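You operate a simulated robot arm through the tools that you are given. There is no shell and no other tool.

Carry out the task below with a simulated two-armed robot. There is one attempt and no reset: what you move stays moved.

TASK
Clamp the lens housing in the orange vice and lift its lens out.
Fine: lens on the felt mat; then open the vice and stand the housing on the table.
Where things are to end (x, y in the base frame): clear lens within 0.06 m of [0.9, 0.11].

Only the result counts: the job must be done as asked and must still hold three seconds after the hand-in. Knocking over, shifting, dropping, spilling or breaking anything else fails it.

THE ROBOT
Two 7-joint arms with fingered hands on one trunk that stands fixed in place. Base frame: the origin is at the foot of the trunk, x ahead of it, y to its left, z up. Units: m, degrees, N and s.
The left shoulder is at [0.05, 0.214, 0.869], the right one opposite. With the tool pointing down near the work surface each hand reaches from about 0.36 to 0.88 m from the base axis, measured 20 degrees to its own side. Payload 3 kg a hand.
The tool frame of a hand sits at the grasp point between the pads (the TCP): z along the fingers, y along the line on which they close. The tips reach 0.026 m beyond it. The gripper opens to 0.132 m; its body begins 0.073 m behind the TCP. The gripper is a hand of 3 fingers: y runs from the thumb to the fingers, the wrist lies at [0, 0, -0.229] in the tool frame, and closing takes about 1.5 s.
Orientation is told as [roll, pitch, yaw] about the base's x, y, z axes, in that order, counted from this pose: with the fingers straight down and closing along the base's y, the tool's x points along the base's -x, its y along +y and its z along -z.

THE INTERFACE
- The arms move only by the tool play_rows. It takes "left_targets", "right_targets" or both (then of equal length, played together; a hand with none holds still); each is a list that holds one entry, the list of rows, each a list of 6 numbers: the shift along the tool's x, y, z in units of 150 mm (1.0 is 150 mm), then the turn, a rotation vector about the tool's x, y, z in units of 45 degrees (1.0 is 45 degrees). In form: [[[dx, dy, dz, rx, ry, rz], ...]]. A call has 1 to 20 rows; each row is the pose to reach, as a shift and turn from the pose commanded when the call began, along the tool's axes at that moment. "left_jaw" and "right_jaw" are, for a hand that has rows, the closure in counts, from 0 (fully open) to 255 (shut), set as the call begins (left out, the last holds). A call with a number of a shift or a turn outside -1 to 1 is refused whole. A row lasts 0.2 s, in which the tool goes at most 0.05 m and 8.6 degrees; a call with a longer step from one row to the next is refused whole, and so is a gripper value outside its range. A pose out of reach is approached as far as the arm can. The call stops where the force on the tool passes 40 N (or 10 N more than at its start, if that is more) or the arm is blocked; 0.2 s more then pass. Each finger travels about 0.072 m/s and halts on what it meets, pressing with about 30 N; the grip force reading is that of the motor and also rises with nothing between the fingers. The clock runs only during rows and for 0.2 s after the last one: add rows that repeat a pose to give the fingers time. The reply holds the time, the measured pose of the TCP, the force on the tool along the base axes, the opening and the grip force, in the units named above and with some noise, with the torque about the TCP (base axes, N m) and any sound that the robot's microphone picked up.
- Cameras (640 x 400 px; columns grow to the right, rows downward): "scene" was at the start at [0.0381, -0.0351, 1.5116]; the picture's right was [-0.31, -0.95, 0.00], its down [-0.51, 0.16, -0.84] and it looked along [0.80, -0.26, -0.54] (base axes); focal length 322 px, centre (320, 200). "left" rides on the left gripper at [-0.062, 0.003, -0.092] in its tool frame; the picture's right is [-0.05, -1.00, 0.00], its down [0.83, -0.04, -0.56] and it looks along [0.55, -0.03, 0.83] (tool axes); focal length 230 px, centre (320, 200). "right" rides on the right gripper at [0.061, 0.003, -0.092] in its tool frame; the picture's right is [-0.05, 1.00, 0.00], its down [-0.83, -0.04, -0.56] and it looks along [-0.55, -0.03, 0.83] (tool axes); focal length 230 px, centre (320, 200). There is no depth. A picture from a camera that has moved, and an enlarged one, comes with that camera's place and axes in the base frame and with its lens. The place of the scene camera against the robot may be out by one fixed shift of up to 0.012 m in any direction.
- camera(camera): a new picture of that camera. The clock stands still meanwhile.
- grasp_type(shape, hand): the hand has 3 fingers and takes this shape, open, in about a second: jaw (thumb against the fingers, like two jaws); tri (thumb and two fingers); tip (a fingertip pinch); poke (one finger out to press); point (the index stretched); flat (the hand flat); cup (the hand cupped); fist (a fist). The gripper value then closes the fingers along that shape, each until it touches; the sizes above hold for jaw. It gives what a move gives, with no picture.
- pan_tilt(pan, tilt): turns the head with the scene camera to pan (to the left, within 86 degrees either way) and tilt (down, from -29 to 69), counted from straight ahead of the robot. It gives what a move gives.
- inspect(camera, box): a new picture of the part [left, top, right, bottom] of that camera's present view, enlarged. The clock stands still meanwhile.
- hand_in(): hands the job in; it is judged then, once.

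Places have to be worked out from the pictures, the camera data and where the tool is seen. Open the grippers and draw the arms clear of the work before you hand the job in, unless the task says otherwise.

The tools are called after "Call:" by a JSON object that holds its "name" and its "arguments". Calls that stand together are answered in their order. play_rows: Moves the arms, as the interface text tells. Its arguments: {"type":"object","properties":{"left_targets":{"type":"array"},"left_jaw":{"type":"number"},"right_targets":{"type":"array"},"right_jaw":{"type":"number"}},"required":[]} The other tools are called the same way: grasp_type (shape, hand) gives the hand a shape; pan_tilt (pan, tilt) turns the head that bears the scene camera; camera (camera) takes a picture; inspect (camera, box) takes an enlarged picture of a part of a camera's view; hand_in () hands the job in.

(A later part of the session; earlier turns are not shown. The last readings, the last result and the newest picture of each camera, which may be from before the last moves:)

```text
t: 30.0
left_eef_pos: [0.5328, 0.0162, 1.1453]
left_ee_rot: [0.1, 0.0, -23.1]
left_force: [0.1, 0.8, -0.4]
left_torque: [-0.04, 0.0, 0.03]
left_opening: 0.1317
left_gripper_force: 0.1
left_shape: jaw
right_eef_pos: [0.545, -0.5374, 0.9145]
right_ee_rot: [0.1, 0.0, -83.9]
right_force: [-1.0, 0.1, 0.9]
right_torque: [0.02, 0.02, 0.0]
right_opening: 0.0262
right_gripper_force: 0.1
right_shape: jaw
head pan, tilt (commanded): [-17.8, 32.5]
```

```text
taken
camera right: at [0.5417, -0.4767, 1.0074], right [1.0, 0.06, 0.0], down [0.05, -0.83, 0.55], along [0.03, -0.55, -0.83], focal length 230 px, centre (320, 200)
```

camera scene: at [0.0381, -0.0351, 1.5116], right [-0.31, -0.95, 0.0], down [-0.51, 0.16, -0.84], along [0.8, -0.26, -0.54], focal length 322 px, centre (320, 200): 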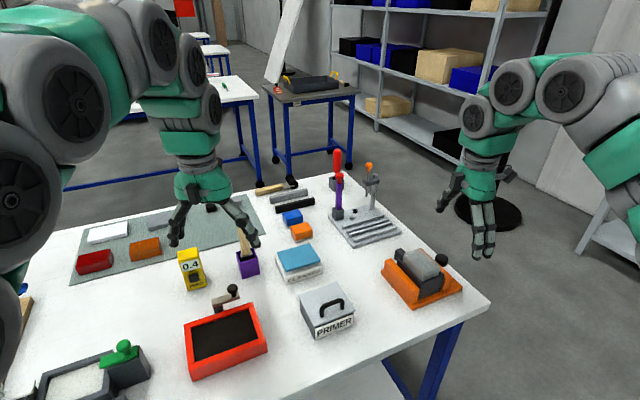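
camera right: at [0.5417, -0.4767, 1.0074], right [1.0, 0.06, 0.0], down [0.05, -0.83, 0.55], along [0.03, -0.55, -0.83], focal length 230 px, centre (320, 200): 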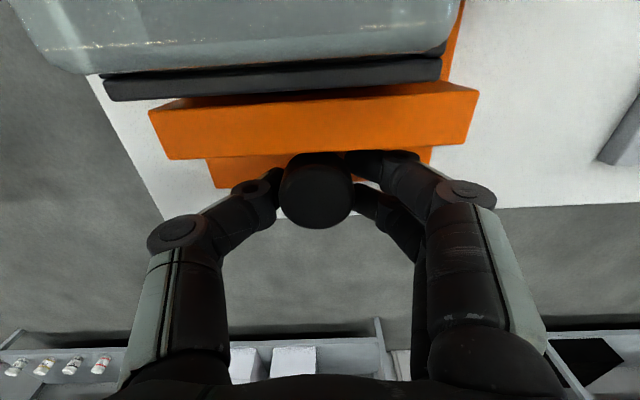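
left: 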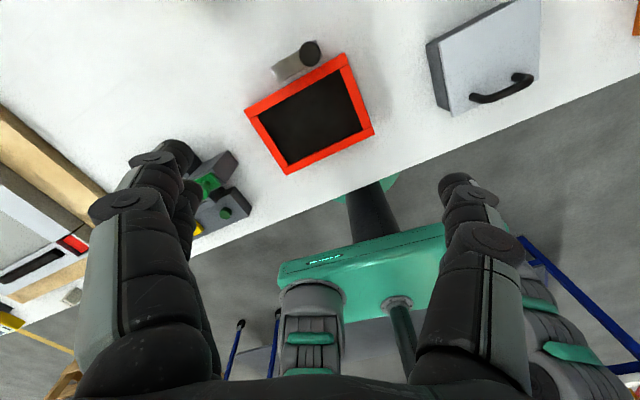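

No contact yet at 26 mm opening – the fingertips seem to be below the knob head, around its post. I close further to grip the post.

Call:
{"name": "play_rows", "arguments": {"right_targets": [[[0, 0, 0, 0, 0, 0], [0, 0, 0, 0, 0, 0], [0, 0, 0, 0, 0, 0]]], "right_jaw": 255}}

Call:
{"name": "camera", "arguments": {"camera": "right"}}

Call:
{"name": "inspect", "arguments": {"camera": "scene", "box": [370, 200, 490, 310]}}

```text
t: 30.8
left_eef_pos: [0.533, 0.0148, 1.1458]
left_ee_rot: [-0.1, 0.0, -23.1]
left_force: [-0.2, -0.9, -0.5]
left_torque: [-0.01, 0.04, 0.0]
left_opening: 0.1318
left_gripper_force: 0.0
left_shape: jaw
right_eef_pos: [0.5446, -0.5379, 0.9125]
right_ee_rot: [0.0, 0.1, -83.7]
right_force: [-1.3, -2.4, -21.4]
right_torque: [0.01, -0.16, -0.01]
right_opening: 0.0089
right_gripper_force: 29.4
right_shape: jaw
head pan, tilt (commanded): [-17.8, 32.5]
```

```text
taken
camera right: at [0.5414, -0.477, 1.0065], right [1.0, 0.06, 0.0], down [0.05, -0.83, 0.55], along [0.03, -0.55, -0.83], focal length 230 px, centre (320, 200)
```

right: 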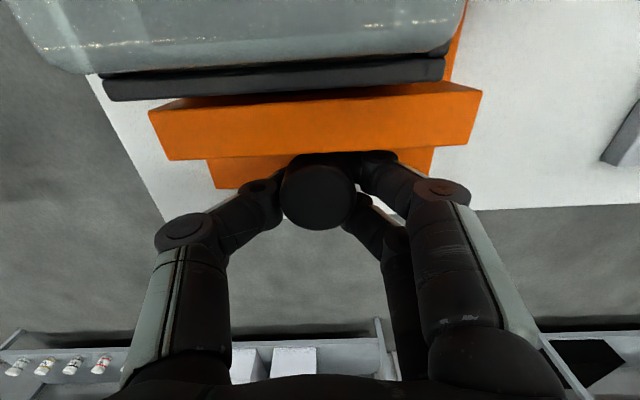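

```text
3.64 times, centred on (430, 255) of scene
camera zoom: at [0.0382, -0.0353, 1.5116], right [-0.31, -0.95, 0.0], down [-0.51, 0.16, -0.84], along [0.8, -0.26, -0.54], focal length 1170 px, centre (-80, 0)
```

zoom: 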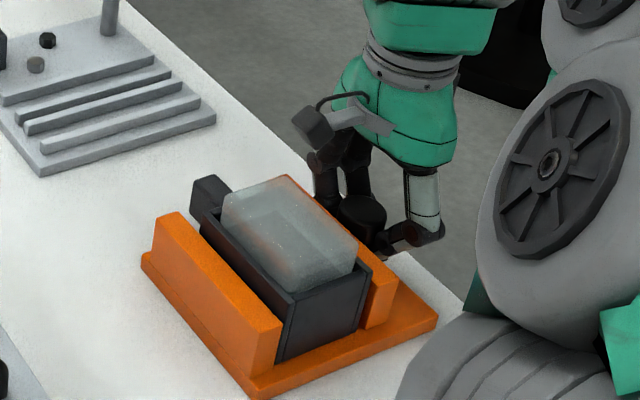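

The fingers are wedging up under the knob (21 N vertical), which I don't want. I relax right away and raise the hand ~12 mm to grip the knob's side instead.

Call:
{"name": "play_rows", "arguments": {"right_targets": [[[0, 0, 0, 0, 0, 0], [0, 0, 0, 0, 0, 0], [0, 0, 0, 0, 0, 0], [0, 0, 0, 0, 0, 0]]], "right_jaw": 150}}

Call:
{"name": "inspect", "arguments": {"camera": "right", "box": [200, 100, 440, 260]}}

```text
t: 31.8
left_eef_pos: [0.5338, 0.0145, 1.145]
left_ee_rot: [0.0, 0.0, -23.1]
left_force: [0.1, -0.4, -0.5]
left_torque: [0.01, 0.02, -0.02]
left_opening: 0.1319
left_gripper_force: 0.0
left_shape: jaw
right_eef_pos: [0.5462, -0.5375, 0.9141]
right_ee_rot: [0.1, 0.0, -83.9]
right_force: [-0.1, 0.3, 0.3]
right_torque: [-0.04, -0.01, 0.01]
right_opening: 0.0541
right_gripper_force: 0.0
right_shape: jaw
head pan, tilt (commanded): [-17.8, 32.5]
```

```text
2.50 times, centred on (320, 180) of right
camera zoom: at [0.5417, -0.4767, 1.0075], right [1.0, 0.06, 0.0], down [0.05, -0.83, 0.55], along [0.03, -0.55, -0.83], focal length 575 px, centre (320, 250)
```

zoom: 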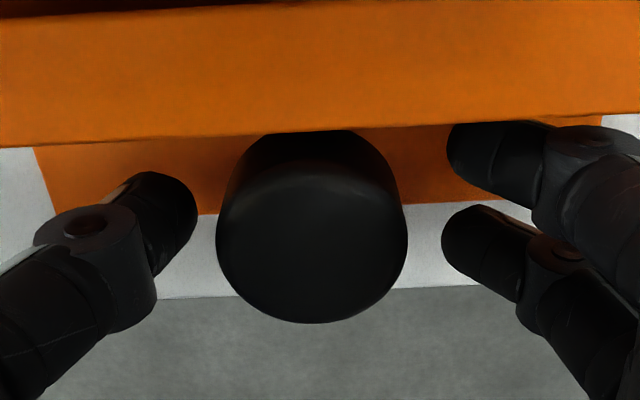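

Knob top centre is confirmed at (0.543, -0.533, 0.918). I raise 14 mm, shift 2 mm toward the knob centre, and then grip its side.

Call:
{"name": "play_rows", "arguments": {"right_targets": [[[0.007, -0.01, -0.05, 0, 0, 0], [0.013, -0.015, -0.093, 0, 0, 0], [0.013, -0.015, -0.093, 0, 0, 0]]], "right_jaw": 150}}

Call:
{"name": "play_rows", "arguments": {"right_targets": [[[0, 0, 0, 0, 0, 0], [0, 0, 0, 0, 0, 0], [0, 0, 0, 0, 0, 0], [0, 0, 0, 0, 0, 0]]], "right_jaw": 205}}

Call:
{"name": "inspect", "arguments": {"camera": "right", "box": [200, 80, 440, 240]}}

```text
t: 32.6
left_eef_pos: [0.5328, 0.0149, 1.1462]
left_ee_rot: [-0.1, 0.0, -23.1]
left_force: [0.2, 0.6, -0.1]
left_torque: [0.01, -0.01, -0.03]
left_opening: 0.1319
left_gripper_force: 0.1
left_shape: jaw
right_eef_pos: [0.5414, -0.5358, 0.9282]
right_ee_rot: [0.0, 0.1, -83.8]
right_force: [-1.1, -0.5, 0.2]
right_torque: [0.03, 0.0, -0.02]
right_opening: 0.054
right_gripper_force: 0.0
right_shape: jaw
head pan, tilt (commanded): [-17.8, 32.5]
```

```text
t: 33.6
left_eef_pos: [0.5326, 0.0143, 1.1463]
left_ee_rot: [-0.1, 0.0, -23.1]
left_force: [-0.1, 0.5, 0.1]
left_torque: [-0.02, -0.01, -0.04]
left_opening: 0.1318
left_gripper_force: 0.0
left_shape: jaw
right_eef_pos: [0.541, -0.5369, 0.9292]
right_ee_rot: [0.2, -0.1, -83.7]
right_force: [-0.6, -2.4, -2.4]
right_torque: [-0.02, -0.04, 0.01]
right_opening: 0.0233
right_gripper_force: 30.1
right_shape: jaw
head pan, tilt (commanded): [-17.8, 32.5]
```

```text
2.50 times, centred on (320, 160) of right
camera zoom: at [0.5381, -0.476, 1.0213], right [1.0, 0.06, 0.0], down [0.05, -0.83, 0.55], along [0.03, -0.55, -0.83], focal length 575 px, centre (320, 300)
```

zoom: 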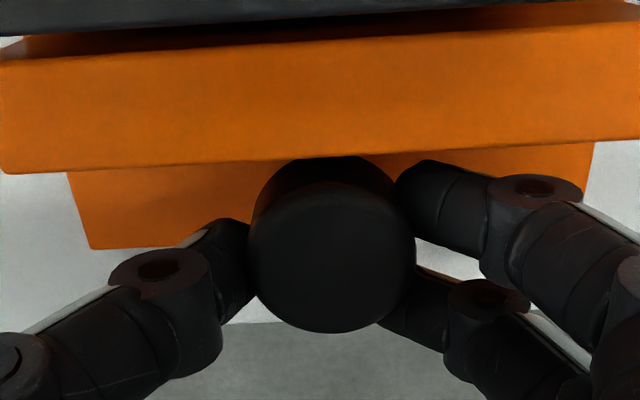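

Grip on the knob is solid (30 N grip, little net force). Now a small test push of 4 mm toward the fixed jaw (+x of the tool), watching the force.

Call:
{"name": "play_rows", "arguments": {"right_targets": [[[0.013, 0, 0, 0, 0, 0], [0.027, 0, 0, 0, 0, 0]]]}}

Call:
{"name": "inspect", "arguments": {"camera": "right", "box": [200, 80, 440, 240]}}

```text
t: 34.2
left_eef_pos: [0.5328, 0.0138, 1.1455]
left_ee_rot: [0.0, 0.0, -23.2]
left_force: [0.1, 0.9, -0.4]
left_torque: [-0.03, 0.01, 0.0]
left_opening: 0.132
left_gripper_force: 0.1
left_shape: jaw
right_eef_pos: [0.5413, -0.5362, 0.9291]
right_ee_rot: [0.2, -0.2, -83.8]
right_force: [5.1, -30.5, -6.2]
right_torque: [-0.54, -0.1, -0.06]
right_opening: 0.0232
right_gripper_force: 30.3
right_shape: jaw
head pan, tilt (commanded): [-17.8, 32.5]
```

```text
2.50 times, centred on (320, 160) of right
camera zoom: at [0.5379, -0.4745, 1.0214], right [1.0, 0.05, 0.0], down [0.04, -0.83, 0.56], along [0.03, -0.56, -0.83], focal length 575 px, centre (320, 300)
```

zoom: 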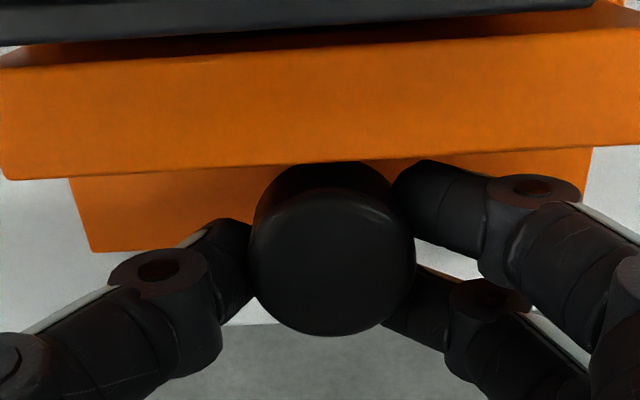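

30 N reaction with almost no motion, so the knob isn't a slider. I back off that push, then try a small clockwise twist of the knob (tighten direction).

Call:
{"name": "play_rows", "arguments": {"right_targets": [[[-0.013, 0, 0, 0, 0, 0], [-0.027, 0, 0, 0, 0, 0], [-0.027, 0, 0, 0, 0, 0]]]}}

Call:
{"name": "play_rows", "arguments": {"right_targets": [[[0, 0, 0, 0, 0, 0.1], [0, 0, 0, 0, 0, 0.2], [0, 0, 0, 0, 0, 0.3], [0, 0, 0, 0, 0, 0.3]]]}}

Call:
{"name": "inspect", "arguments": {"camera": "right", "box": [200, 80, 440, 240]}}

```text
t: 35.0
left_eef_pos: [0.5331, 0.0144, 1.1463]
left_ee_rot: [0.0, 0.0, -23.1]
left_force: [-0.4, 0.2, 0.2]
left_torque: [-0.01, -0.02, -0.01]
left_opening: 0.1317
left_gripper_force: 0.1
left_shape: jaw
right_eef_pos: [0.542, -0.5356, 0.9281]
right_ee_rot: [0.0, 0.1, -83.8]
right_force: [-4.9, -18.9, -0.4]
right_torque: [-0.35, 0.07, 0.01]
right_opening: 0.023
right_gripper_force: 30.4
right_shape: jaw
head pan, tilt (commanded): [-17.8, 32.5]
```

```text
t: 36.0
left_eef_pos: [0.5337, 0.0152, 1.1461]
left_ee_rot: [0.0, 0.0, -23.1]
left_force: [-0.1, 0.3, 0.3]
left_torque: [-0.02, -0.02, -0.03]
left_opening: 0.132
left_gripper_force: 0.0
left_shape: jaw
right_eef_pos: [0.5416, -0.5366, 0.9287]
right_ee_rot: [0.0, 0.0, -97.2]
right_force: [-10.7, -6.0, -1.2]
right_torque: [-0.1, 0.21, 0.06]
right_opening: 0.0229
right_gripper_force: 29.9
right_shape: jaw
head pan, tilt (commanded): [-17.8, 32.5]
```

```text
2.50 times, centred on (320, 160) of right
camera zoom: at [0.5533, -0.4764, 1.0216], right [0.98, -0.18, 0.0], down [-0.15, -0.82, 0.55], along [-0.1, -0.54, -0.83], focal length 575 px, centre (320, 300)
```

zoom: 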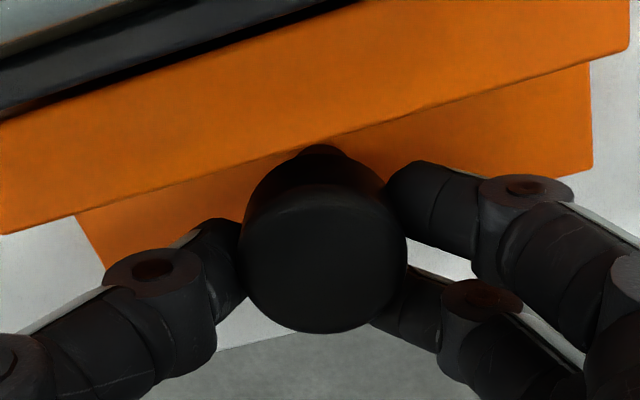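

The hand turned 13° with little torque; I check in the scene view whether the knob turned and whether the jaw moved.

Call:
{"name": "inspect", "arguments": {"camera": "scene", "box": [370, 200, 490, 310]}}

Call:
{"name": "camera", "arguments": {"camera": "right"}}

```text
3.64 times, centred on (430, 255) of scene
camera zoom: at [0.0379, -0.0351, 1.5116], right [-0.31, -0.95, 0.0], down [-0.51, 0.16, -0.84], along [0.8, -0.26, -0.54], focal length 1170 px, centre (-80, 0)
```

zoom: 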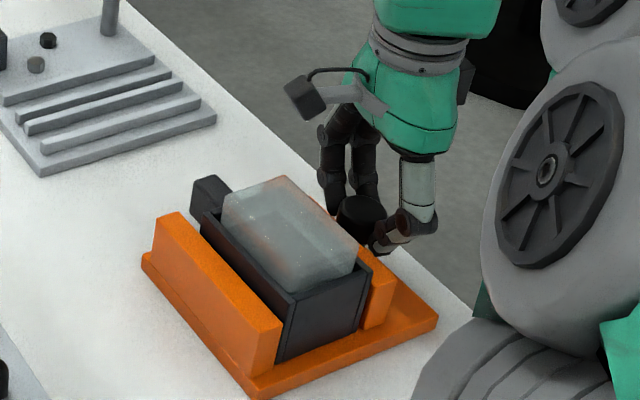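

```text
taken
camera right: at [0.5533, -0.4764, 1.0216], right [0.98, -0.18, 0.0], down [-0.15, -0.82, 0.55], along [-0.1, -0.54, -0.83], focal length 230 px, centre (320, 200)
```

right: 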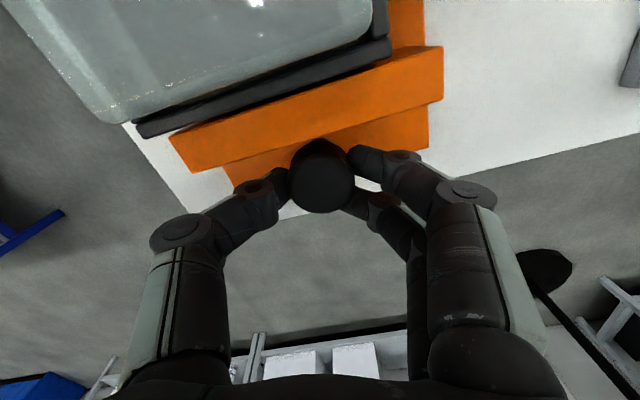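

The torque stayed tiny while turning, so the knob seems to rotate with the hand. I take a close baseline view of the jaw gap, then turn further clockwise by 36° and compare.

Call:
{"name": "inspect", "arguments": {"camera": "scene", "box": [410, 240, 490, 300]}}

Call:
{"name": "play_rows", "arguments": {"right_targets": [[[0, 0, 0, 0, 0, 0.16], [0, 0, 0, 0, 0, 0.32], [0, 0, 0, 0, 0, 0.48], [0, 0, 0, 0, 0, 0.64], [0, 0, 0, 0, 0, 0.8], [0, 0, 0, 0, 0, 0.8]]]}}

Call:
{"name": "inspect", "arguments": {"camera": "scene", "box": [410, 240, 490, 300]}}

Call:
{"name": "camera", "arguments": {"camera": "right"}}

```text
6.67 times, centred on (450, 270) of scene
camera zoom: at [0.0379, -0.0351, 1.5116], right [-0.31, -0.95, 0.0], down [-0.51, 0.16, -0.84], along [0.8, -0.26, -0.54], focal length 2144 px, centre (-547, -267)
```

zoom: 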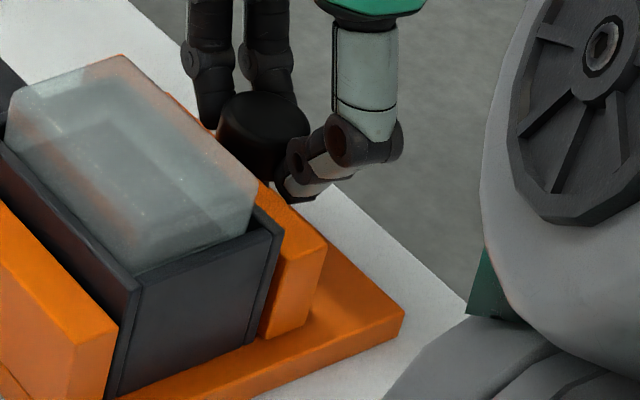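

```text
t: 37.4
left_eef_pos: [0.5324, 0.0158, 1.1457]
left_ee_rot: [0.0, 0.1, -23.1]
left_force: [-0.8, -0.4, -0.3]
left_torque: [-0.03, 0.01, -0.03]
left_opening: 0.1318
left_gripper_force: 0.2
left_shape: jaw
right_eef_pos: [0.5421, -0.5367, 0.9281]
right_ee_rot: [0.0, 0.1, -133.3]
right_force: [-16.5, 6.8, -4.1]
right_torque: [0.28, 0.4, 0.15]
right_opening: 0.0225
right_gripper_force: 29.3
right_shape: jaw
head pan, tilt (commanded): [-17.8, 32.5]
```

```text
6.67 times, centred on (450, 270) of scene
camera zoom: at [0.0378, -0.035, 1.5116], right [-0.31, -0.95, 0.0], down [-0.51, 0.16, -0.84], along [0.8, -0.26, -0.54], focal length 2144 px, centre (-547, -267)
```

zoom: 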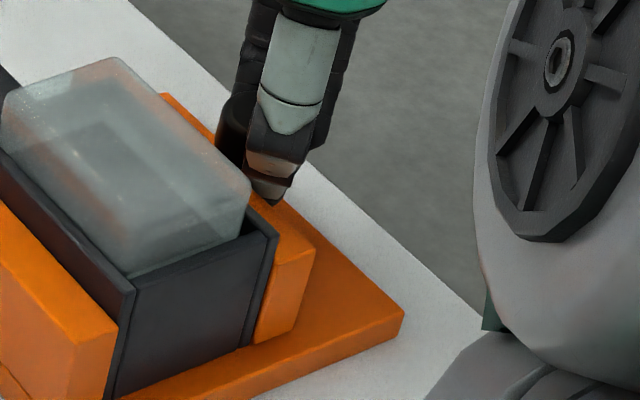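

```text
taken
camera right: at [0.5861, -0.4946, 1.0219], right [0.69, -0.72, 0.0], down [-0.6, -0.58, 0.55], along [-0.4, -0.38, -0.83], focal length 230 px, centre (320, 200)
```

right: 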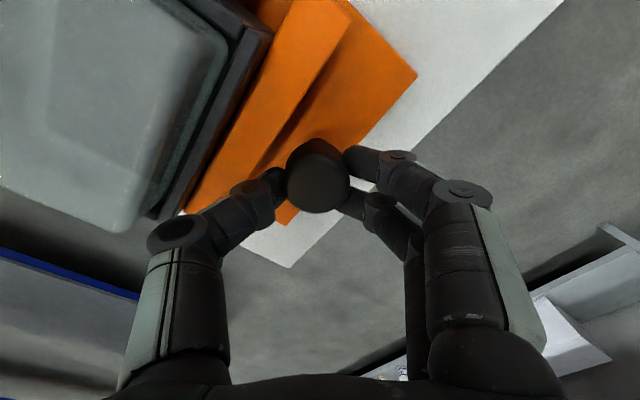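

The jaw is closing: turning the knob clockwise drives it toward the housing. I continue another 27° clockwise.

Call:
{"name": "play_rows", "arguments": {"right_targets": [[[0, 0, 0, 0, 0, 0.15], [0, 0, 0, 0, 0, 0.3], [0, 0, 0, 0, 0, 0.45], [0, 0, 0, 0, 0, 0.6], [0, 0, 0, 0, 0, 0.6]]]}}

Call:
{"name": "inspect", "arguments": {"camera": "scene", "box": [410, 240, 490, 300]}}

Call:
{"name": "inspect", "arguments": {"camera": "scene", "box": [370, 200, 490, 310]}}

```text
t: 38.2
left_eef_pos: [0.5329, 0.0148, 1.147]
left_ee_rot: [0.1, -0.1, -23.1]
left_force: [0.4, 0.1, 0.2]
left_torque: [0.0, 0.01, -0.02]
left_opening: 0.132
left_gripper_force: 0.1
left_shape: jaw
right_eef_pos: [0.5382, -0.5381, 0.9303]
right_ee_rot: [0.0, -0.3, -151.6]
right_force: [-24.1, -3.1, 8.1]
right_torque: [0.38, 0.57, 0.65]
right_opening: 0.0221
right_gripper_force: 30.2
right_shape: jaw
head pan, tilt (commanded): [-17.8, 32.5]
stopped in row 3 (right hand): the force on the tool passed its limit at 43 N (the readings are from after the stop); the commanded pose is now the measured one
```

```text
6.67 times, centred on (450, 270) of scene
camera zoom: at [0.0376, -0.035, 1.5116], right [-0.31, -0.95, 0.0], down [-0.51, 0.16, -0.84], along [0.8, -0.26, -0.54], focal length 2144 px, centre (-547, -267)
```

zoom: 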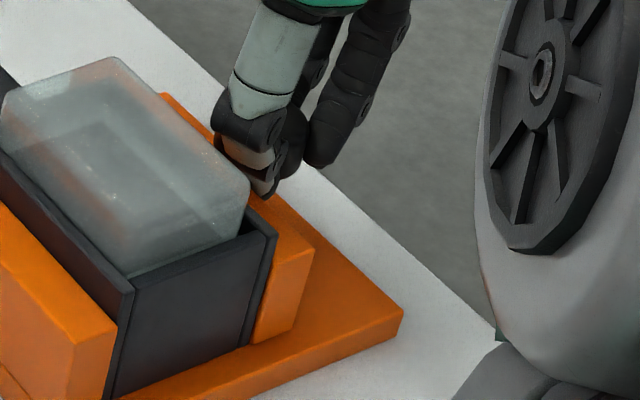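

```text
3.64 times, centred on (430, 255) of scene
camera zoom: at [0.0376, -0.035, 1.5116], right [-0.31, -0.95, 0.0], down [-0.51, 0.16, -0.84], along [0.8, -0.26, -0.54], focal length 1170 px, centre (-80, 0)
```

zoom: 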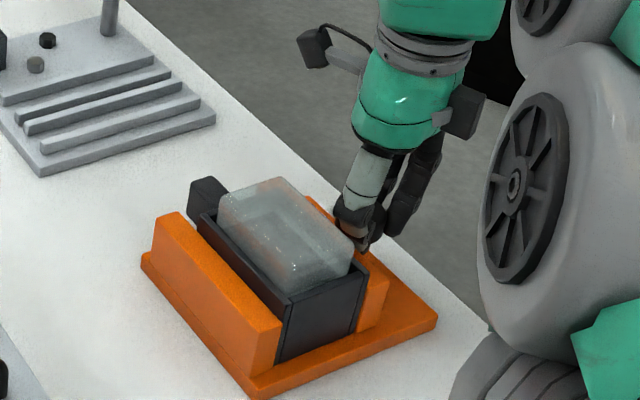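

The twist stopped on force; it may be clamping or the thumb meeting the moving jaw. I look with the hand camera.

Call:
{"name": "camera", "arguments": {"camera": "right"}}

Call:
{"name": "inspect", "arguments": {"camera": "right", "box": [180, 60, 420, 240]}}

```text
taken
camera right: at [0.5942, -0.5126, 1.0221], right [0.43, -0.9, 0.0], down [-0.75, -0.36, 0.56], along [-0.5, -0.24, -0.83], focal length 230 px, centre (320, 200)
```

right: 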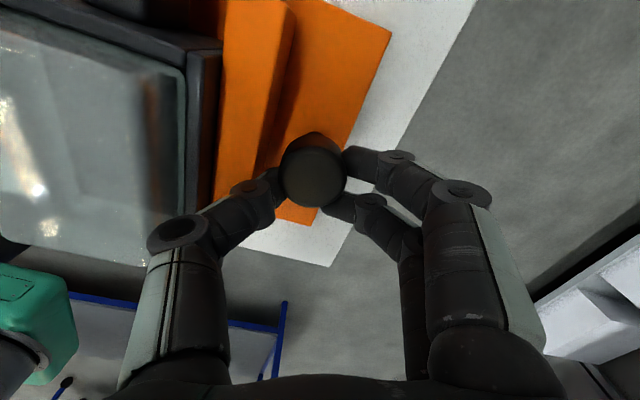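

```text
2.22 times, centred on (300, 150) of right
camera zoom: at [0.5942, -0.5126, 1.0221], right [0.43, -0.9, 0.0], down [-0.75, -0.36, 0.56], along [-0.5, -0.24, -0.83], focal length 511 px, centre (364, 311)
```

zoom: 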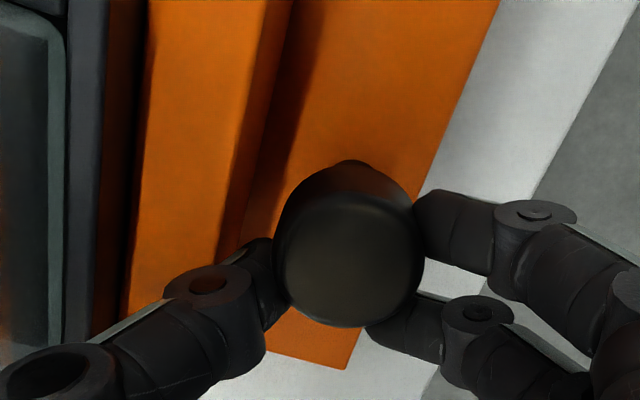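

The jaw has advanced about 8 mm and nearly touches the housing; the thumb has now run into the jaw. I turn back 20° to free the thumb, then release, lift and re-grip for another stroke.

Call:
{"name": "play_rows", "arguments": {"right_targets": [[[0.01, 0, 0, 0, 0, -0.15], [0.02, 0, 0.005, 0, 0, -0.3], [0.025, 0, 0.009, 0, 0, -0.45], [0.025, 0, 0.009, 0, 0, -0.45]]]}}

Call:
{"name": "play_rows", "arguments": {"right_targets": [[[0, 0, 0, 0, 0, 0], [0, 0, 0, 0, 0, 0], [0, 0, 0, 0, 0, 0]]], "right_jaw": 165}}

Call:
{"name": "inspect", "arguments": {"camera": "right", "box": [180, 60, 420, 240]}}

Call:
{"name": "inspect", "arguments": {"camera": "scene", "box": [410, 240, 490, 300]}}

```text
t: 38.9
left_eef_pos: [0.5332, 0.0139, 1.1457]
left_ee_rot: [0.0, -0.1, -23.0]
left_force: [0.4, 0.0, -0.6]
left_torque: [0.02, 0.03, 0.0]
left_opening: 0.1321
left_gripper_force: 0.0
left_shape: jaw
right_eef_pos: [0.5408, -0.5381, 0.9292]
right_ee_rot: [-0.1, -0.4, -137.0]
right_force: [-22.9, -10.1, 6.7]
right_torque: [-0.07, 0.43, 0.13]
right_opening: 0.022
right_gripper_force: 29.9
right_shape: jaw
head pan, tilt (commanded): [-17.8, 32.5]
stopped in row 3 (right hand): the force on the tool passed its limit at 41 N (the readings are from after the stop); the commanded pose is now the measured one
```

```text
t: 39.7
left_eef_pos: [0.5331, 0.0156, 1.1468]
left_ee_rot: [0.0, 0.1, -23.0]
left_force: [-0.1, 0.0, 0.3]
left_torque: [-0.01, 0.02, 0.0]
left_opening: 0.1318
left_gripper_force: 0.1
left_shape: jaw
right_eef_pos: [0.5431, -0.5372, 0.9297]
right_ee_rot: [0.1, -0.2, -137.0]
right_force: [1.6, -6.0, 1.8]
right_torque: [0.05, 0.03, 0.02]
right_opening: 0.0426
right_gripper_force: 0.2
right_shape: jaw
head pan, tilt (commanded): [-17.8, 32.5]
```

```text
2.22 times, centred on (300, 150) of right
camera zoom: at [0.5899, -0.4981, 1.0219], right [0.64, -0.77, 0.0], down [-0.64, -0.53, 0.56], along [-0.43, -0.36, -0.83], focal length 511 px, centre (364, 311)
```

zoom: 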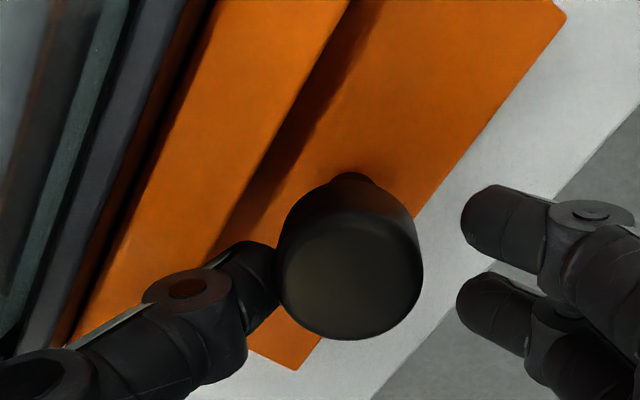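

```text
6.67 times, centred on (450, 270) of scene
camera zoom: at [0.0381, -0.0351, 1.5116], right [-0.31, -0.95, 0.0], down [-0.51, 0.16, -0.84], along [0.8, -0.26, -0.54], focal length 2144 px, centre (-547, -267)
```

zoom: 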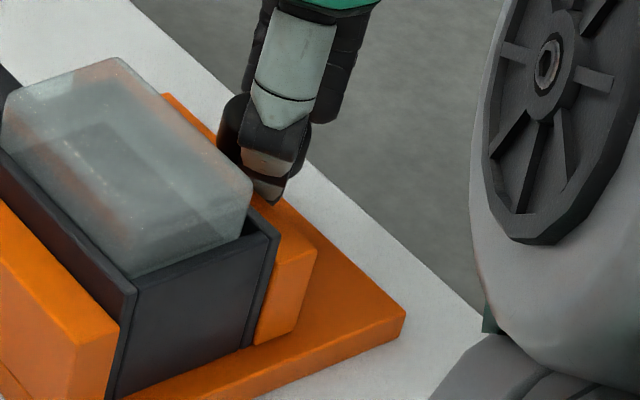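

Released cleanly. I lift 45 mm, rotate the hand back counter-clockwise above the knob, and check alignment before re-gripping.

Call:
{"name": "play_rows", "arguments": {"right_targets": [[[0, 0, -0.1, 0, 0, 0], [0, 0, -0.3, 0, 0, 0], [0, 0, -0.3, 0, 0, -0.19], [0, 0, -0.3, 0, 0, -0.38], [0, 0, -0.3, 0, 0, -0.57], [0, 0, -0.3, 0, 0, -0.76], [0, 0, -0.3, 0, 0, -0.95], [0, 0, -0.3, 0, 0, -0.95]]], "right_jaw": 130}}

Call:
{"name": "play_rows", "arguments": {"right_targets": [[[0, 0, 0, 0, 0, -0.14], [0, 0, 0, 0, 0, -0.28], [0, 0, 0, 0, 0, -0.28]]]}}

Call:
{"name": "camera", "arguments": {"camera": "right"}}

Call:
{"name": "inspect", "arguments": {"camera": "scene", "box": [380, 240, 480, 310]}}

```text
t: 41.5
left_eef_pos: [0.5334, 0.0151, 1.1465]
left_ee_rot: [0.0, 0.1, -23.1]
left_force: [-0.2, 0.4, 0.0]
left_torque: [0.03, -0.01, 0.01]
left_opening: 0.1317
left_gripper_force: 0.1
left_shape: jaw
right_eef_pos: [0.5418, -0.5369, 0.9739]
right_ee_rot: [-0.2, -0.1, -94.2]
right_force: [-0.7, 0.1, 0.1]
right_torque: [-0.05, 0.0, 0.04]
right_opening: 0.064
right_gripper_force: 0.1
right_shape: jaw
head pan, tilt (commanded): [-17.8, 32.5]
```

```text
t: 42.3
left_eef_pos: [0.5331, 0.0155, 1.146]
left_ee_rot: [-0.1, 0.0, -23.1]
left_force: [-0.8, -0.3, -1.3]
left_torque: [-0.01, 0.04, -0.02]
left_opening: 0.1321
left_gripper_force: 0.1
left_shape: jaw
right_eef_pos: [0.5412, -0.5381, 0.9735]
right_ee_rot: [-0.1, -0.1, -81.7]
right_force: [-0.7, 0.6, -0.2]
right_torque: [-0.01, 0.0, -0.04]
right_opening: 0.064
right_gripper_force: 0.0
right_shape: jaw
head pan, tilt (commanded): [-17.8, 32.5]
```

```text
taken
camera right: at [0.5357, -0.4763, 1.0664], right [1.0, 0.09, 0.0], down [0.08, -0.83, 0.56], along [0.05, -0.55, -0.83], focal length 230 px, centre (320, 200)
```

right: 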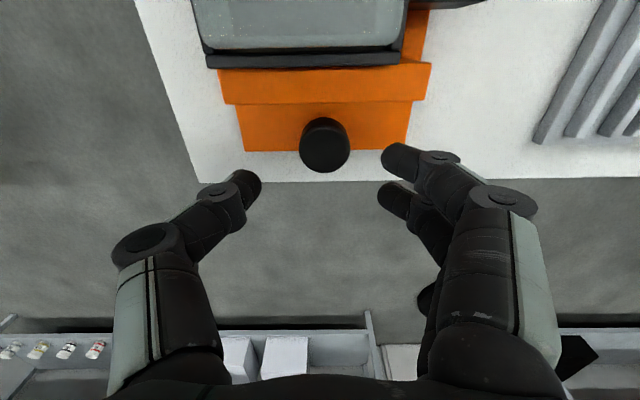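

```text
5.71 times, centred on (430, 275) of scene
camera zoom: at [0.0381, -0.0351, 1.5116], right [-0.31, -0.95, 0.0], down [-0.51, 0.16, -0.84], along [0.8, -0.26, -0.54], focal length 1838 px, centre (-309, -229)
```

zoom: 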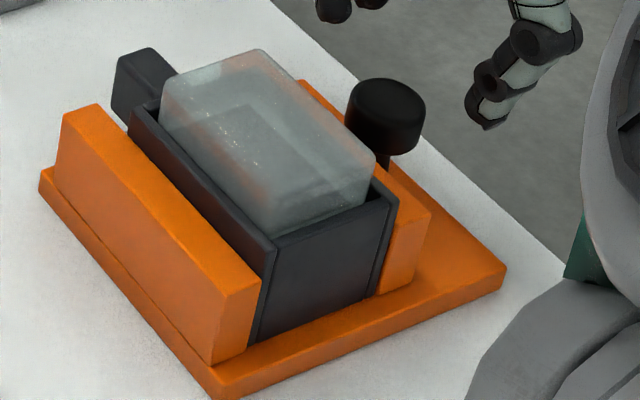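

The knob is free again and the jaw stayed where it was (screw holds). I zoom in to measure the remaining gap.

Call:
{"name": "inspect", "arguments": {"camera": "right", "box": [190, 0, 450, 180]}}

```text
2.22 times, centred on (320, 90) of right
camera zoom: at [0.5357, -0.4763, 1.0664], right [1.0, 0.09, 0.0], down [0.08, -0.83, 0.56], along [0.05, -0.55, -0.83], focal length 511 px, centre (320, 444)
```

zoom: 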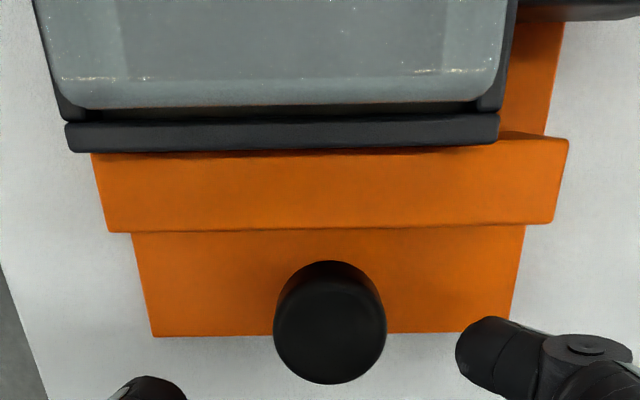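

The jaw has moved about 9 mm and is within ~1–2 mm of the housing, which still has ~4 mm to the fixed jaw. I lower over the knob and re-grip.

Call:
{"name": "play_rows", "arguments": {"right_targets": [[[0.018, 0.018, 0.08, 0, 0, 0], [0.018, 0.018, 0.16, 0, 0, 0], [0.018, 0.018, 0.24, 0, 0, 0], [0.018, 0.018, 0.297, 0, 0, 0], [0.018, 0.018, 0.297, 0, 0, 0]]]}}

Call:
{"name": "play_rows", "arguments": {"right_targets": [[[0, 0, 0, 0, 0, 0], [0, 0, 0, 0, 0, 0], [0, 0, 0, 0, 0, 0], [0, 0, 0, 0, 0, 0]]], "right_jaw": 205}}

Call:
{"name": "play_rows", "arguments": {"right_targets": [[[0, 0, 0, 0, 0, 0.15], [0, 0, 0, 0, 0, 0.3], [0, 0, 0, 0, 0, 0.45], [0, 0, 0, 0, 0, 0.6], [0, 0, 0, 0, 0, 0.6]]]}}

Call:
{"name": "inspect", "arguments": {"camera": "scene", "box": [380, 240, 480, 310]}}

```text
t: 43.5
left_eef_pos: [0.5329, 0.0154, 1.1468]
left_ee_rot: [0.0, 0.1, -23.1]
left_force: [-0.7, -0.2, 0.8]
left_torque: [0.0, -0.01, 0.04]
left_opening: 0.1319
left_gripper_force: 0.0
left_shape: jaw
right_eef_pos: [0.5426, -0.5347, 0.929]
right_ee_rot: [-0.2, 0.0, -81.7]
right_force: [0.1, 0.0, -0.5]
right_torque: [0.0, 0.03, -0.03]
right_opening: 0.0641
right_gripper_force: 0.1
right_shape: jaw
head pan, tilt (commanded): [-17.8, 32.5]
```

```text
t: 44.5
left_eef_pos: [0.5336, 0.0141, 1.1466]
left_ee_rot: [-0.1, 0.0, -23.1]
left_force: [-0.3, -0.1, 0.4]
left_torque: [0.01, 0.01, 0.01]
left_opening: 0.1319
left_gripper_force: 0.2
left_shape: jaw
right_eef_pos: [0.5429, -0.5366, 0.9288]
right_ee_rot: [-0.2, 0.0, -81.8]
right_force: [0.3, -3.8, -2.2]
right_torque: [-0.06, 0.0, 0.03]
right_opening: 0.0234
right_gripper_force: 29.4
right_shape: jaw
head pan, tilt (commanded): [-17.8, 32.5]
```

```text
t: 45.7
left_eef_pos: [0.5335, 0.0147, 1.1466]
left_ee_rot: [-0.1, -0.1, -23.1]
left_force: [-0.6, 0.0, -0.2]
left_torque: [0.02, -0.02, 0.01]
left_opening: 0.132
left_gripper_force: 0.0
left_shape: jaw
right_eef_pos: [0.542, -0.5372, 0.9303]
right_ee_rot: [-0.2, -0.3, -108.7]
right_force: [-16.7, -25.3, 1.9]
right_torque: [-0.44, 0.29, 0.77]
right_opening: 0.0226
right_gripper_force: 29.7
right_shape: jaw
head pan, tilt (commanded): [-17.8, 32.5]
```

```text
5.71 times, centred on (430, 275) of scene
camera zoom: at [0.0377, -0.0355, 1.5116], right [-0.31, -0.95, 0.0], down [-0.51, 0.17, -0.84], along [0.8, -0.26, -0.54], focal length 1838 px, centre (-309, -229)
```

zoom: 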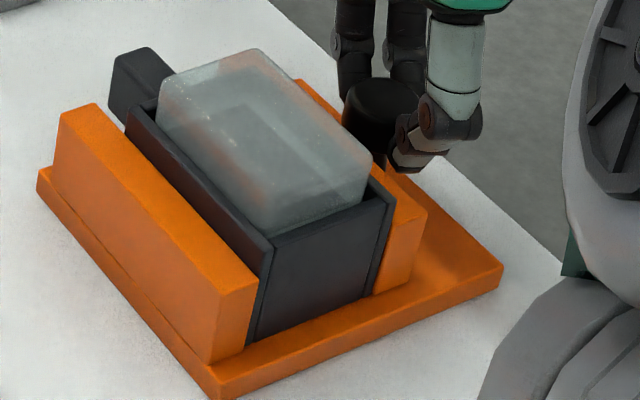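

Torque has risen to 0.77 N·m – the jaw seems to be pressing the housing now. I twist a bit more to check whether it's firmly clamped.

Call:
{"name": "play_rows", "arguments": {"right_targets": [[[0, 0, 0, 0, 0, 0.12], [0, 0, 0, 0, 0, 0.24], [0, 0, 0, 0, 0, 0.24]]]}}

Call:
{"name": "inspect", "arguments": {"camera": "scene", "box": [380, 240, 480, 310]}}

Call:
{"name": "camera", "arguments": {"camera": "right"}}

```text
t: 46.6
left_eef_pos: [0.5322, 0.0151, 1.1454]
left_ee_rot: [0.0, 0.0, -23.0]
left_force: [0.0, -0.5, -0.1]
left_torque: [0.0, 0.04, -0.02]
left_opening: 0.1318
left_gripper_force: 0.0
left_shape: jaw
right_eef_pos: [0.542, -0.538, 0.9297]
right_ee_rot: [-0.2, -0.7, -119.4]
right_force: [-19.8, -21.5, -0.6]
right_torque: [-0.33, 0.34, 0.79]
right_opening: 0.0226
right_gripper_force: 30.0
right_shape: jaw
head pan, tilt (commanded): [-17.8, 32.5]
stopped in row 3 (right hand): the force on the tool passed its limit at 41 N (the readings are from after the stop); the commanded pose is now the measured one
```

```text
5.71 times, centred on (430, 275) of scene
camera zoom: at [0.0378, -0.0353, 1.5116], right [-0.31, -0.95, 0.0], down [-0.51, 0.16, -0.84], along [0.8, -0.26, -0.54], focal length 1838 px, centre (-309, -229)
```

zoom: 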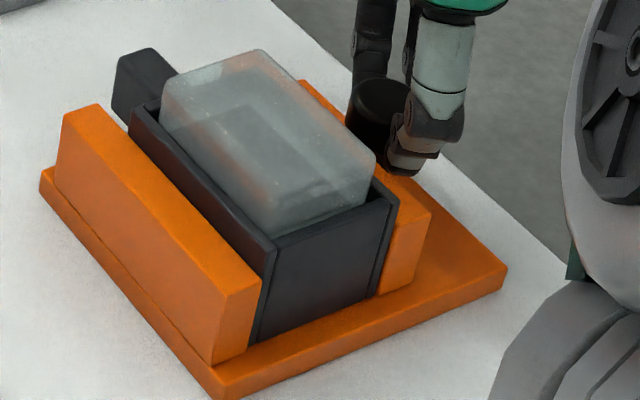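

```text
taken
camera right: at [0.5752, -0.4861, 1.0216], right [0.84, -0.54, 0.0], down [-0.44, -0.7, 0.56], along [-0.3, -0.48, -0.83], focal length 230 px, centre (320, 200)
```

right: 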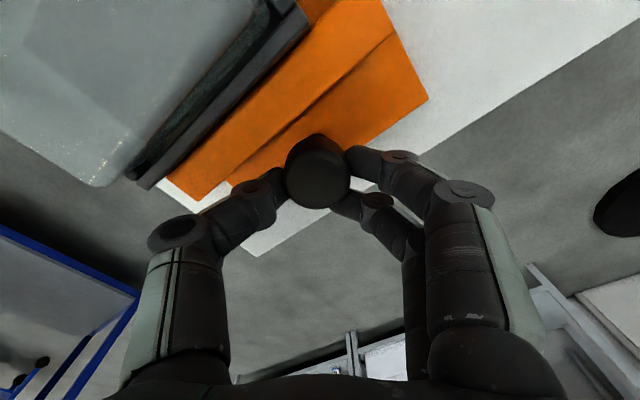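

Turning further only slips on the knob (torque constant at 0.79 N·m, jaw static), so the knob is at its end. I release, lift and inspect the clamping from above.

Call:
{"name": "play_rows", "arguments": {"right_targets": [[[0, 0, 0, 0, 0, -0.05], [0, 0, 0, 0, 0, -0.05], [0, 0, 0, 0, 0, -0.05], [0, 0, 0, 0, 0, -0.05]]], "right_jaw": 150}}

Call:
{"name": "play_rows", "arguments": {"right_targets": [[[0, 0, -0.1, 0, 0, 0], [0, 0, -0.3, 0, 0, 0], [0, 0, -0.6, 0, 0, -0.19], [0, 0, -0.9, 0, 0, -0.38], [0, 0, -1, 0, 0, -0.57], [0, 0, -1, 0, 0, -0.76], [0, 0, -1, 0, 0, -0.76]]]}}

Call:
{"name": "camera", "arguments": {"camera": "right"}}

```text
t: 47.6
left_eef_pos: [0.5328, 0.0163, 1.1456]
left_ee_rot: [0.0, 0.0, -23.1]
left_force: [0.6, 1.5, 0.1]
left_torque: [-0.01, -0.02, 0.02]
left_opening: 0.1319
left_gripper_force: 0.1
left_shape: jaw
right_eef_pos: [0.5439, -0.5368, 0.9294]
right_ee_rot: [0.1, -0.3, -117.2]
right_force: [-0.7, 0.3, 0.6]
right_torque: [-0.01, -0.02, -0.01]
right_opening: 0.0538
right_gripper_force: 0.0
right_shape: jaw
head pan, tilt (commanded): [-17.8, 32.5]
```

```text
t: 49.2
left_eef_pos: [0.5328, 0.0149, 1.146]
left_ee_rot: [-0.1, 0.1, -23.1]
left_force: [0.4, 0.2, -0.3]
left_torque: [0.02, 0.01, 0.0]
left_opening: 0.1319
left_gripper_force: 0.1
left_shape: jaw
right_eef_pos: [0.5437, -0.5358, 1.0805]
right_ee_rot: [-0.4, -0.3, -82.9]
right_force: [0.2, -0.6, 1.1]
right_torque: [0.0, -0.03, -0.01]
right_opening: 0.054
right_gripper_force: 0.2
right_shape: jaw
head pan, tilt (commanded): [-17.8, 32.5]
```

```text
taken
camera right: at [0.5391, -0.4739, 1.1727], right [1.0, 0.07, -0.01], down [0.06, -0.83, 0.56], along [0.04, -0.56, -0.83], focal length 230 px, centre (320, 200)
```

right: 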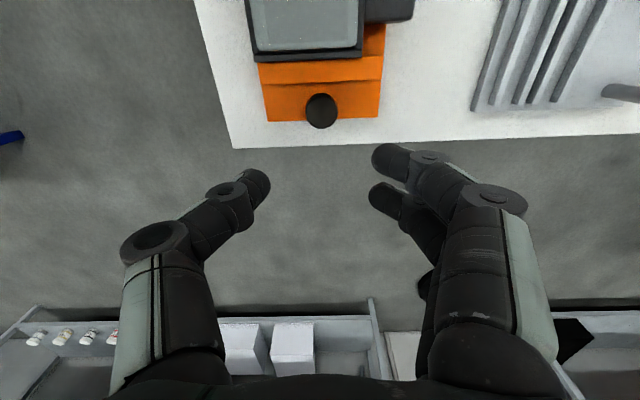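

I shift the hand so its camera is directly over the fixed-jaw gap and look straight down into both gaps.

Call:
{"name": "play_rows", "arguments": {"right_targets": [[[0.15, -0.03, 0, 0, 0, 0], [0.3, -0.06, 0, 0, 0, 0], [0.45, -0.1, 0, 0, 0, 0], [0.55, -0.13, 0, 0, 0, 0], [0.55, -0.13, 0, 0, 0, 0]]]}}

Call:
{"name": "inspect", "arguments": {"camera": "right", "box": [200, 0, 460, 160]}}

```text
t: 50.4
left_eef_pos: [0.5329, 0.0149, 1.1463]
left_ee_rot: [0.0, 0.0, -23.1]
left_force: [-0.2, -0.3, -0.5]
left_torque: [0.03, 0.03, 0.01]
left_opening: 0.1322
left_gripper_force: 0.1
left_shape: jaw
right_eef_pos: [0.5125, -0.4554, 1.0794]
right_ee_rot: [-0.4, -0.3, -83.1]
right_force: [-0.1, 0.6, -0.8]
right_torque: [0.0, -0.04, 0.01]
right_opening: 0.0542
right_gripper_force: 0.0
right_shape: jaw
head pan, tilt (commanded): [-17.8, 32.5]
```

```text
2.46 times, centred on (330, 80) of right
camera zoom: at [0.5098, -0.3944, 1.1722], right [1.0, 0.07, -0.01], down [0.06, -0.83, 0.56], along [0.04, -0.56, -0.83], focal length 566 px, centre (295, 495)
```

zoom: 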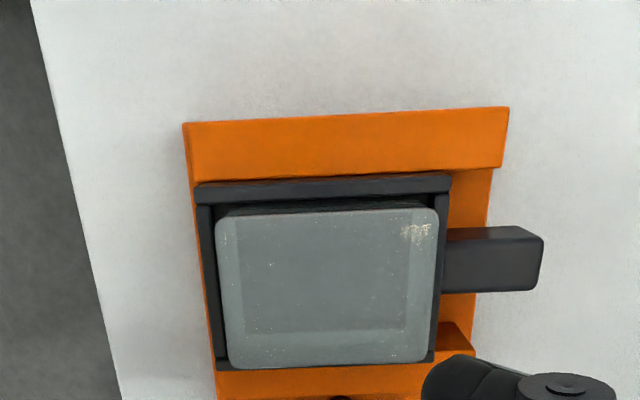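

From directly above, both jaws sit flush against the housing, so it is clamped; the lens top is centred near (0.527, -0.449). Before lifting it, I move the left arm out of the way to see the mat and the brush/timer obstacles.

Call:
{"name": "play_rows", "arguments": {"left_targets": [[[0.1, 0.25, -0.1, 0, 0, 0], [0.2, 0.5, -0.2, 0, 0, 0], [0.3, 0.75, -0.2, 0, 0, 0], [0.4, 1.0, -0.2, 0, 0, 0], [0.6, 1.0, -0.2, 0, 0, 0], [0.6, 1.0, -0.2, 0, 0, 0]]]}}

Call:
{"name": "pan_tilt", "arguments": {"pan": 0, "tilt": 36}}

Call:
{"name": "camera", "arguments": {"camera": "scene"}}

```text
t: 51.8
left_eef_pos: [0.5103, 0.1883, 1.1759]
left_ee_rot: [0.0, 0.0, -23.2]
left_force: [-0.5, 0.6, 0.0]
left_torque: [-0.03, -0.02, -0.01]
left_opening: 0.1318
left_gripper_force: 0.1
left_shape: jaw
right_eef_pos: [0.5147, -0.4557, 1.0801]
right_ee_rot: [-0.3, -0.3, -83.0]
right_force: [-0.9, -0.1, 0.2]
right_torque: [-0.02, 0.02, 0.0]
right_opening: 0.0541
right_gripper_force: 0.0
right_shape: jaw
head pan, tilt (commanded): [-17.8, 32.5]
```

```text
t: 52.6
left_eef_pos: [0.5099, 0.1877, 1.1768]
left_ee_rot: [0.1, 0.0, -23.1]
left_force: [0.9, -0.1, -0.5]
left_torque: [0.0, 0.01, 0.05]
left_opening: 0.1319
left_gripper_force: 0.1
left_shape: jaw
right_eef_pos: [0.5133, -0.4556, 1.081]
right_ee_rot: [-0.3, -0.3, -83.0]
right_force: [0.0, -0.4, 0.1]
right_torque: [-0.02, 0.0, 0.0]
right_opening: 0.054
right_gripper_force: 0.0
right_shape: jaw
head pan, tilt (commanded): [0.0, 36.0]
```

```text
taken
camera scene: at [0.0405, -0.0078, 1.5061], right [0.0, -1.0, 0.0], down [-0.59, 0.0, -0.81], along [0.81, 0.0, -0.59], focal length 322 px, centre (320, 200)
```

scene: 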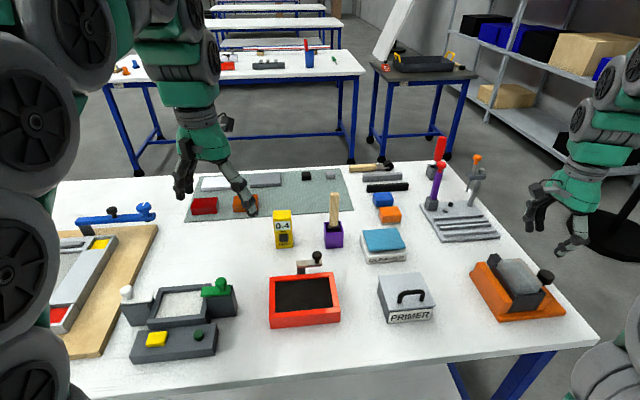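

Now I zoom in on the mat area for positions of the items near the target spot.

Call:
{"name": "inspect", "arguments": {"camera": "scene", "box": [170, 150, 370, 275]}}

Call:
{"name": "inspect", "arguments": {"camera": "scene", "box": [300, 160, 440, 280]}}

```text
3.20 times, centred on (270, 212) of scene
camera zoom: at [0.0405, -0.0078, 1.5061], right [0.0, -1.0, 0.0], down [-0.59, 0.0, -0.81], along [0.81, 0.0, -0.59], focal length 1029 px, centre (480, 160)
```

zoom: 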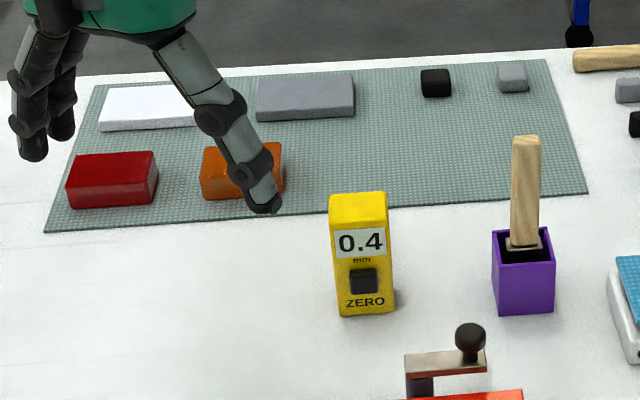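

```text
3.33 times, centred on (370, 220) of scene
camera zoom: at [0.0405, -0.0078, 1.5061], right [0.0, -1.0, 0.0], down [-0.59, 0.0, -0.81], along [0.81, 0.0, -0.59], focal length 1072 px, centre (153, 133)
```

zoom: 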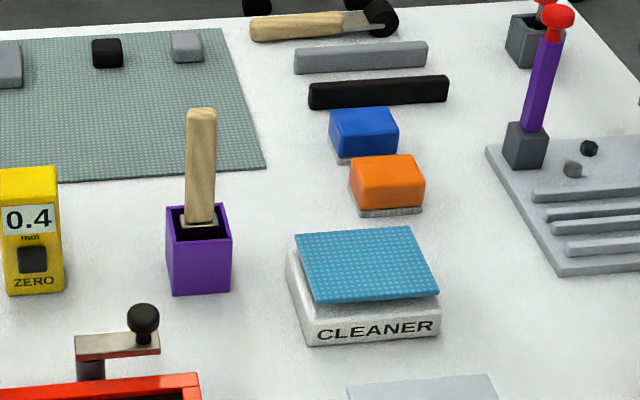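

The target spot (0.9, 0.11) is free on the mat (front mat edge x≈0.845 there, orange block's edge at y≈0.19, brush top z≈1.035). Because the brush crowds the right arm's path, I'll set the lens down on free table near (0.63, 0.23) with the right hand and finish with the left. First I rotate the right hand to yaw 6° above the lens.

Call:
{"name": "play_rows", "arguments": {"right_targets": [[[0, 0, 0, 0, 0, -0.165], [0, 0, 0, 0, 0, -0.33], [0, 0, 0, 0, 0, -0.495], [0, 0, 0, 0, 0, -0.66], [0, 0, 0, 0, 0, -0.825], [0, 0, 0, 0, 0, -0.99]]], "right_jaw": 40}}

Call:
{"name": "play_rows", "arguments": {"right_targets": [[[0, 0, 0, 0, 0, -0.165], [0, 0, 0, 0, 0, -0.33], [0, 0, 0, 0, 0, -0.495], [0, 0, 0, 0, 0, -0.66], [0, 0, 0, 0, 0, -0.825], [0, 0, 0, 0, 0, -0.99], [0, 0, 0, 0, 0, -0.99]]]}}

Call:
{"name": "camera", "arguments": {"camera": "right"}}

```text
t: 54.0
left_eef_pos: [0.5113, 0.1884, 1.1766]
left_ee_rot: [0.0, 0.0, -23.1]
left_force: [0.5, -0.2, 0.5]
left_torque: [0.02, -0.01, 0.02]
left_opening: 0.132
left_gripper_force: 0.1
left_shape: jaw
right_eef_pos: [0.5139, -0.4551, 1.0792]
right_ee_rot: [-0.4, 0.2, -38.3]
right_force: [0.3, 0.3, -0.1]
right_torque: [0.0, -0.03, 0.0]
right_opening: 0.1111
right_gripper_force: 0.1
right_shape: jaw
head pan, tilt (commanded): [0.0, 36.0]
```

```text
t: 55.6
left_eef_pos: [0.5108, 0.1872, 1.1752]
left_ee_rot: [0.0, 0.0, -23.0]
left_force: [-0.1, -0.2, -0.5]
left_torque: [-0.01, -0.04, 0.02]
left_opening: 0.1316
left_gripper_force: 0.1
left_shape: jaw
right_eef_pos: [0.5151, -0.4553, 1.0793]
right_ee_rot: [-0.3, 0.3, 6.1]
right_force: [-0.6, -0.7, -0.2]
right_torque: [0.0, 0.02, 0.04]
right_opening: 0.1112
right_gripper_force: 0.1
right_shape: jaw
head pan, tilt (commanded): [0.0, 36.0]
```

```text
taken
camera right: at [0.4537, -0.4595, 1.1723], right [-0.06, 1.0, -0.01], down [0.83, 0.05, 0.55], along [0.55, 0.03, -0.83], focal length 230 px, centre (320, 200)
```

right: 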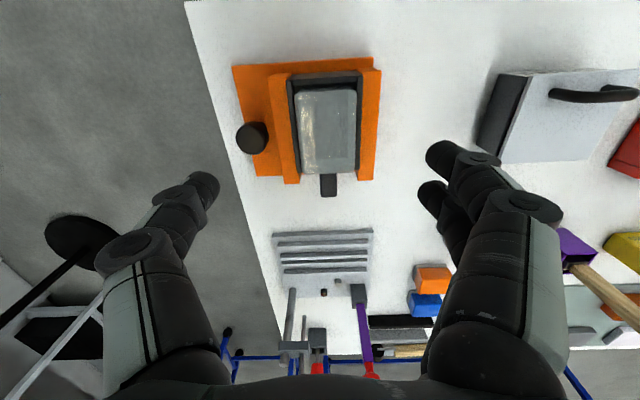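

Aligned with the vice now. Zooming in to refine the lens position from this pose.

Call:
{"name": "inspect", "arguments": {"camera": "right", "box": [220, 50, 400, 200]}}

```text
2.67 times, centred on (310, 125) of right
camera zoom: at [0.4537, -0.4595, 1.1723], right [-0.06, 1.0, -0.01], down [0.83, 0.05, 0.55], along [0.55, 0.03, -0.83], focal length 614 px, centre (347, 400)
```

zoom: 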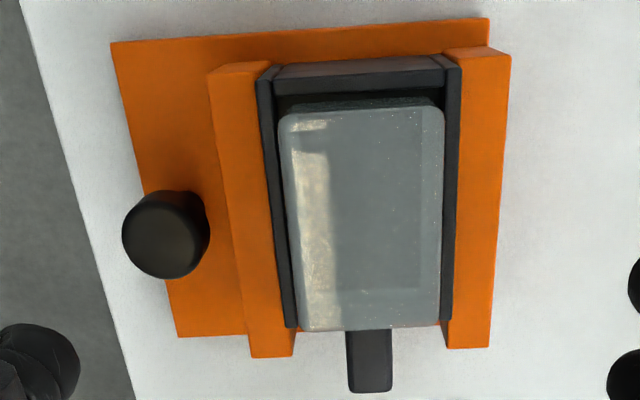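

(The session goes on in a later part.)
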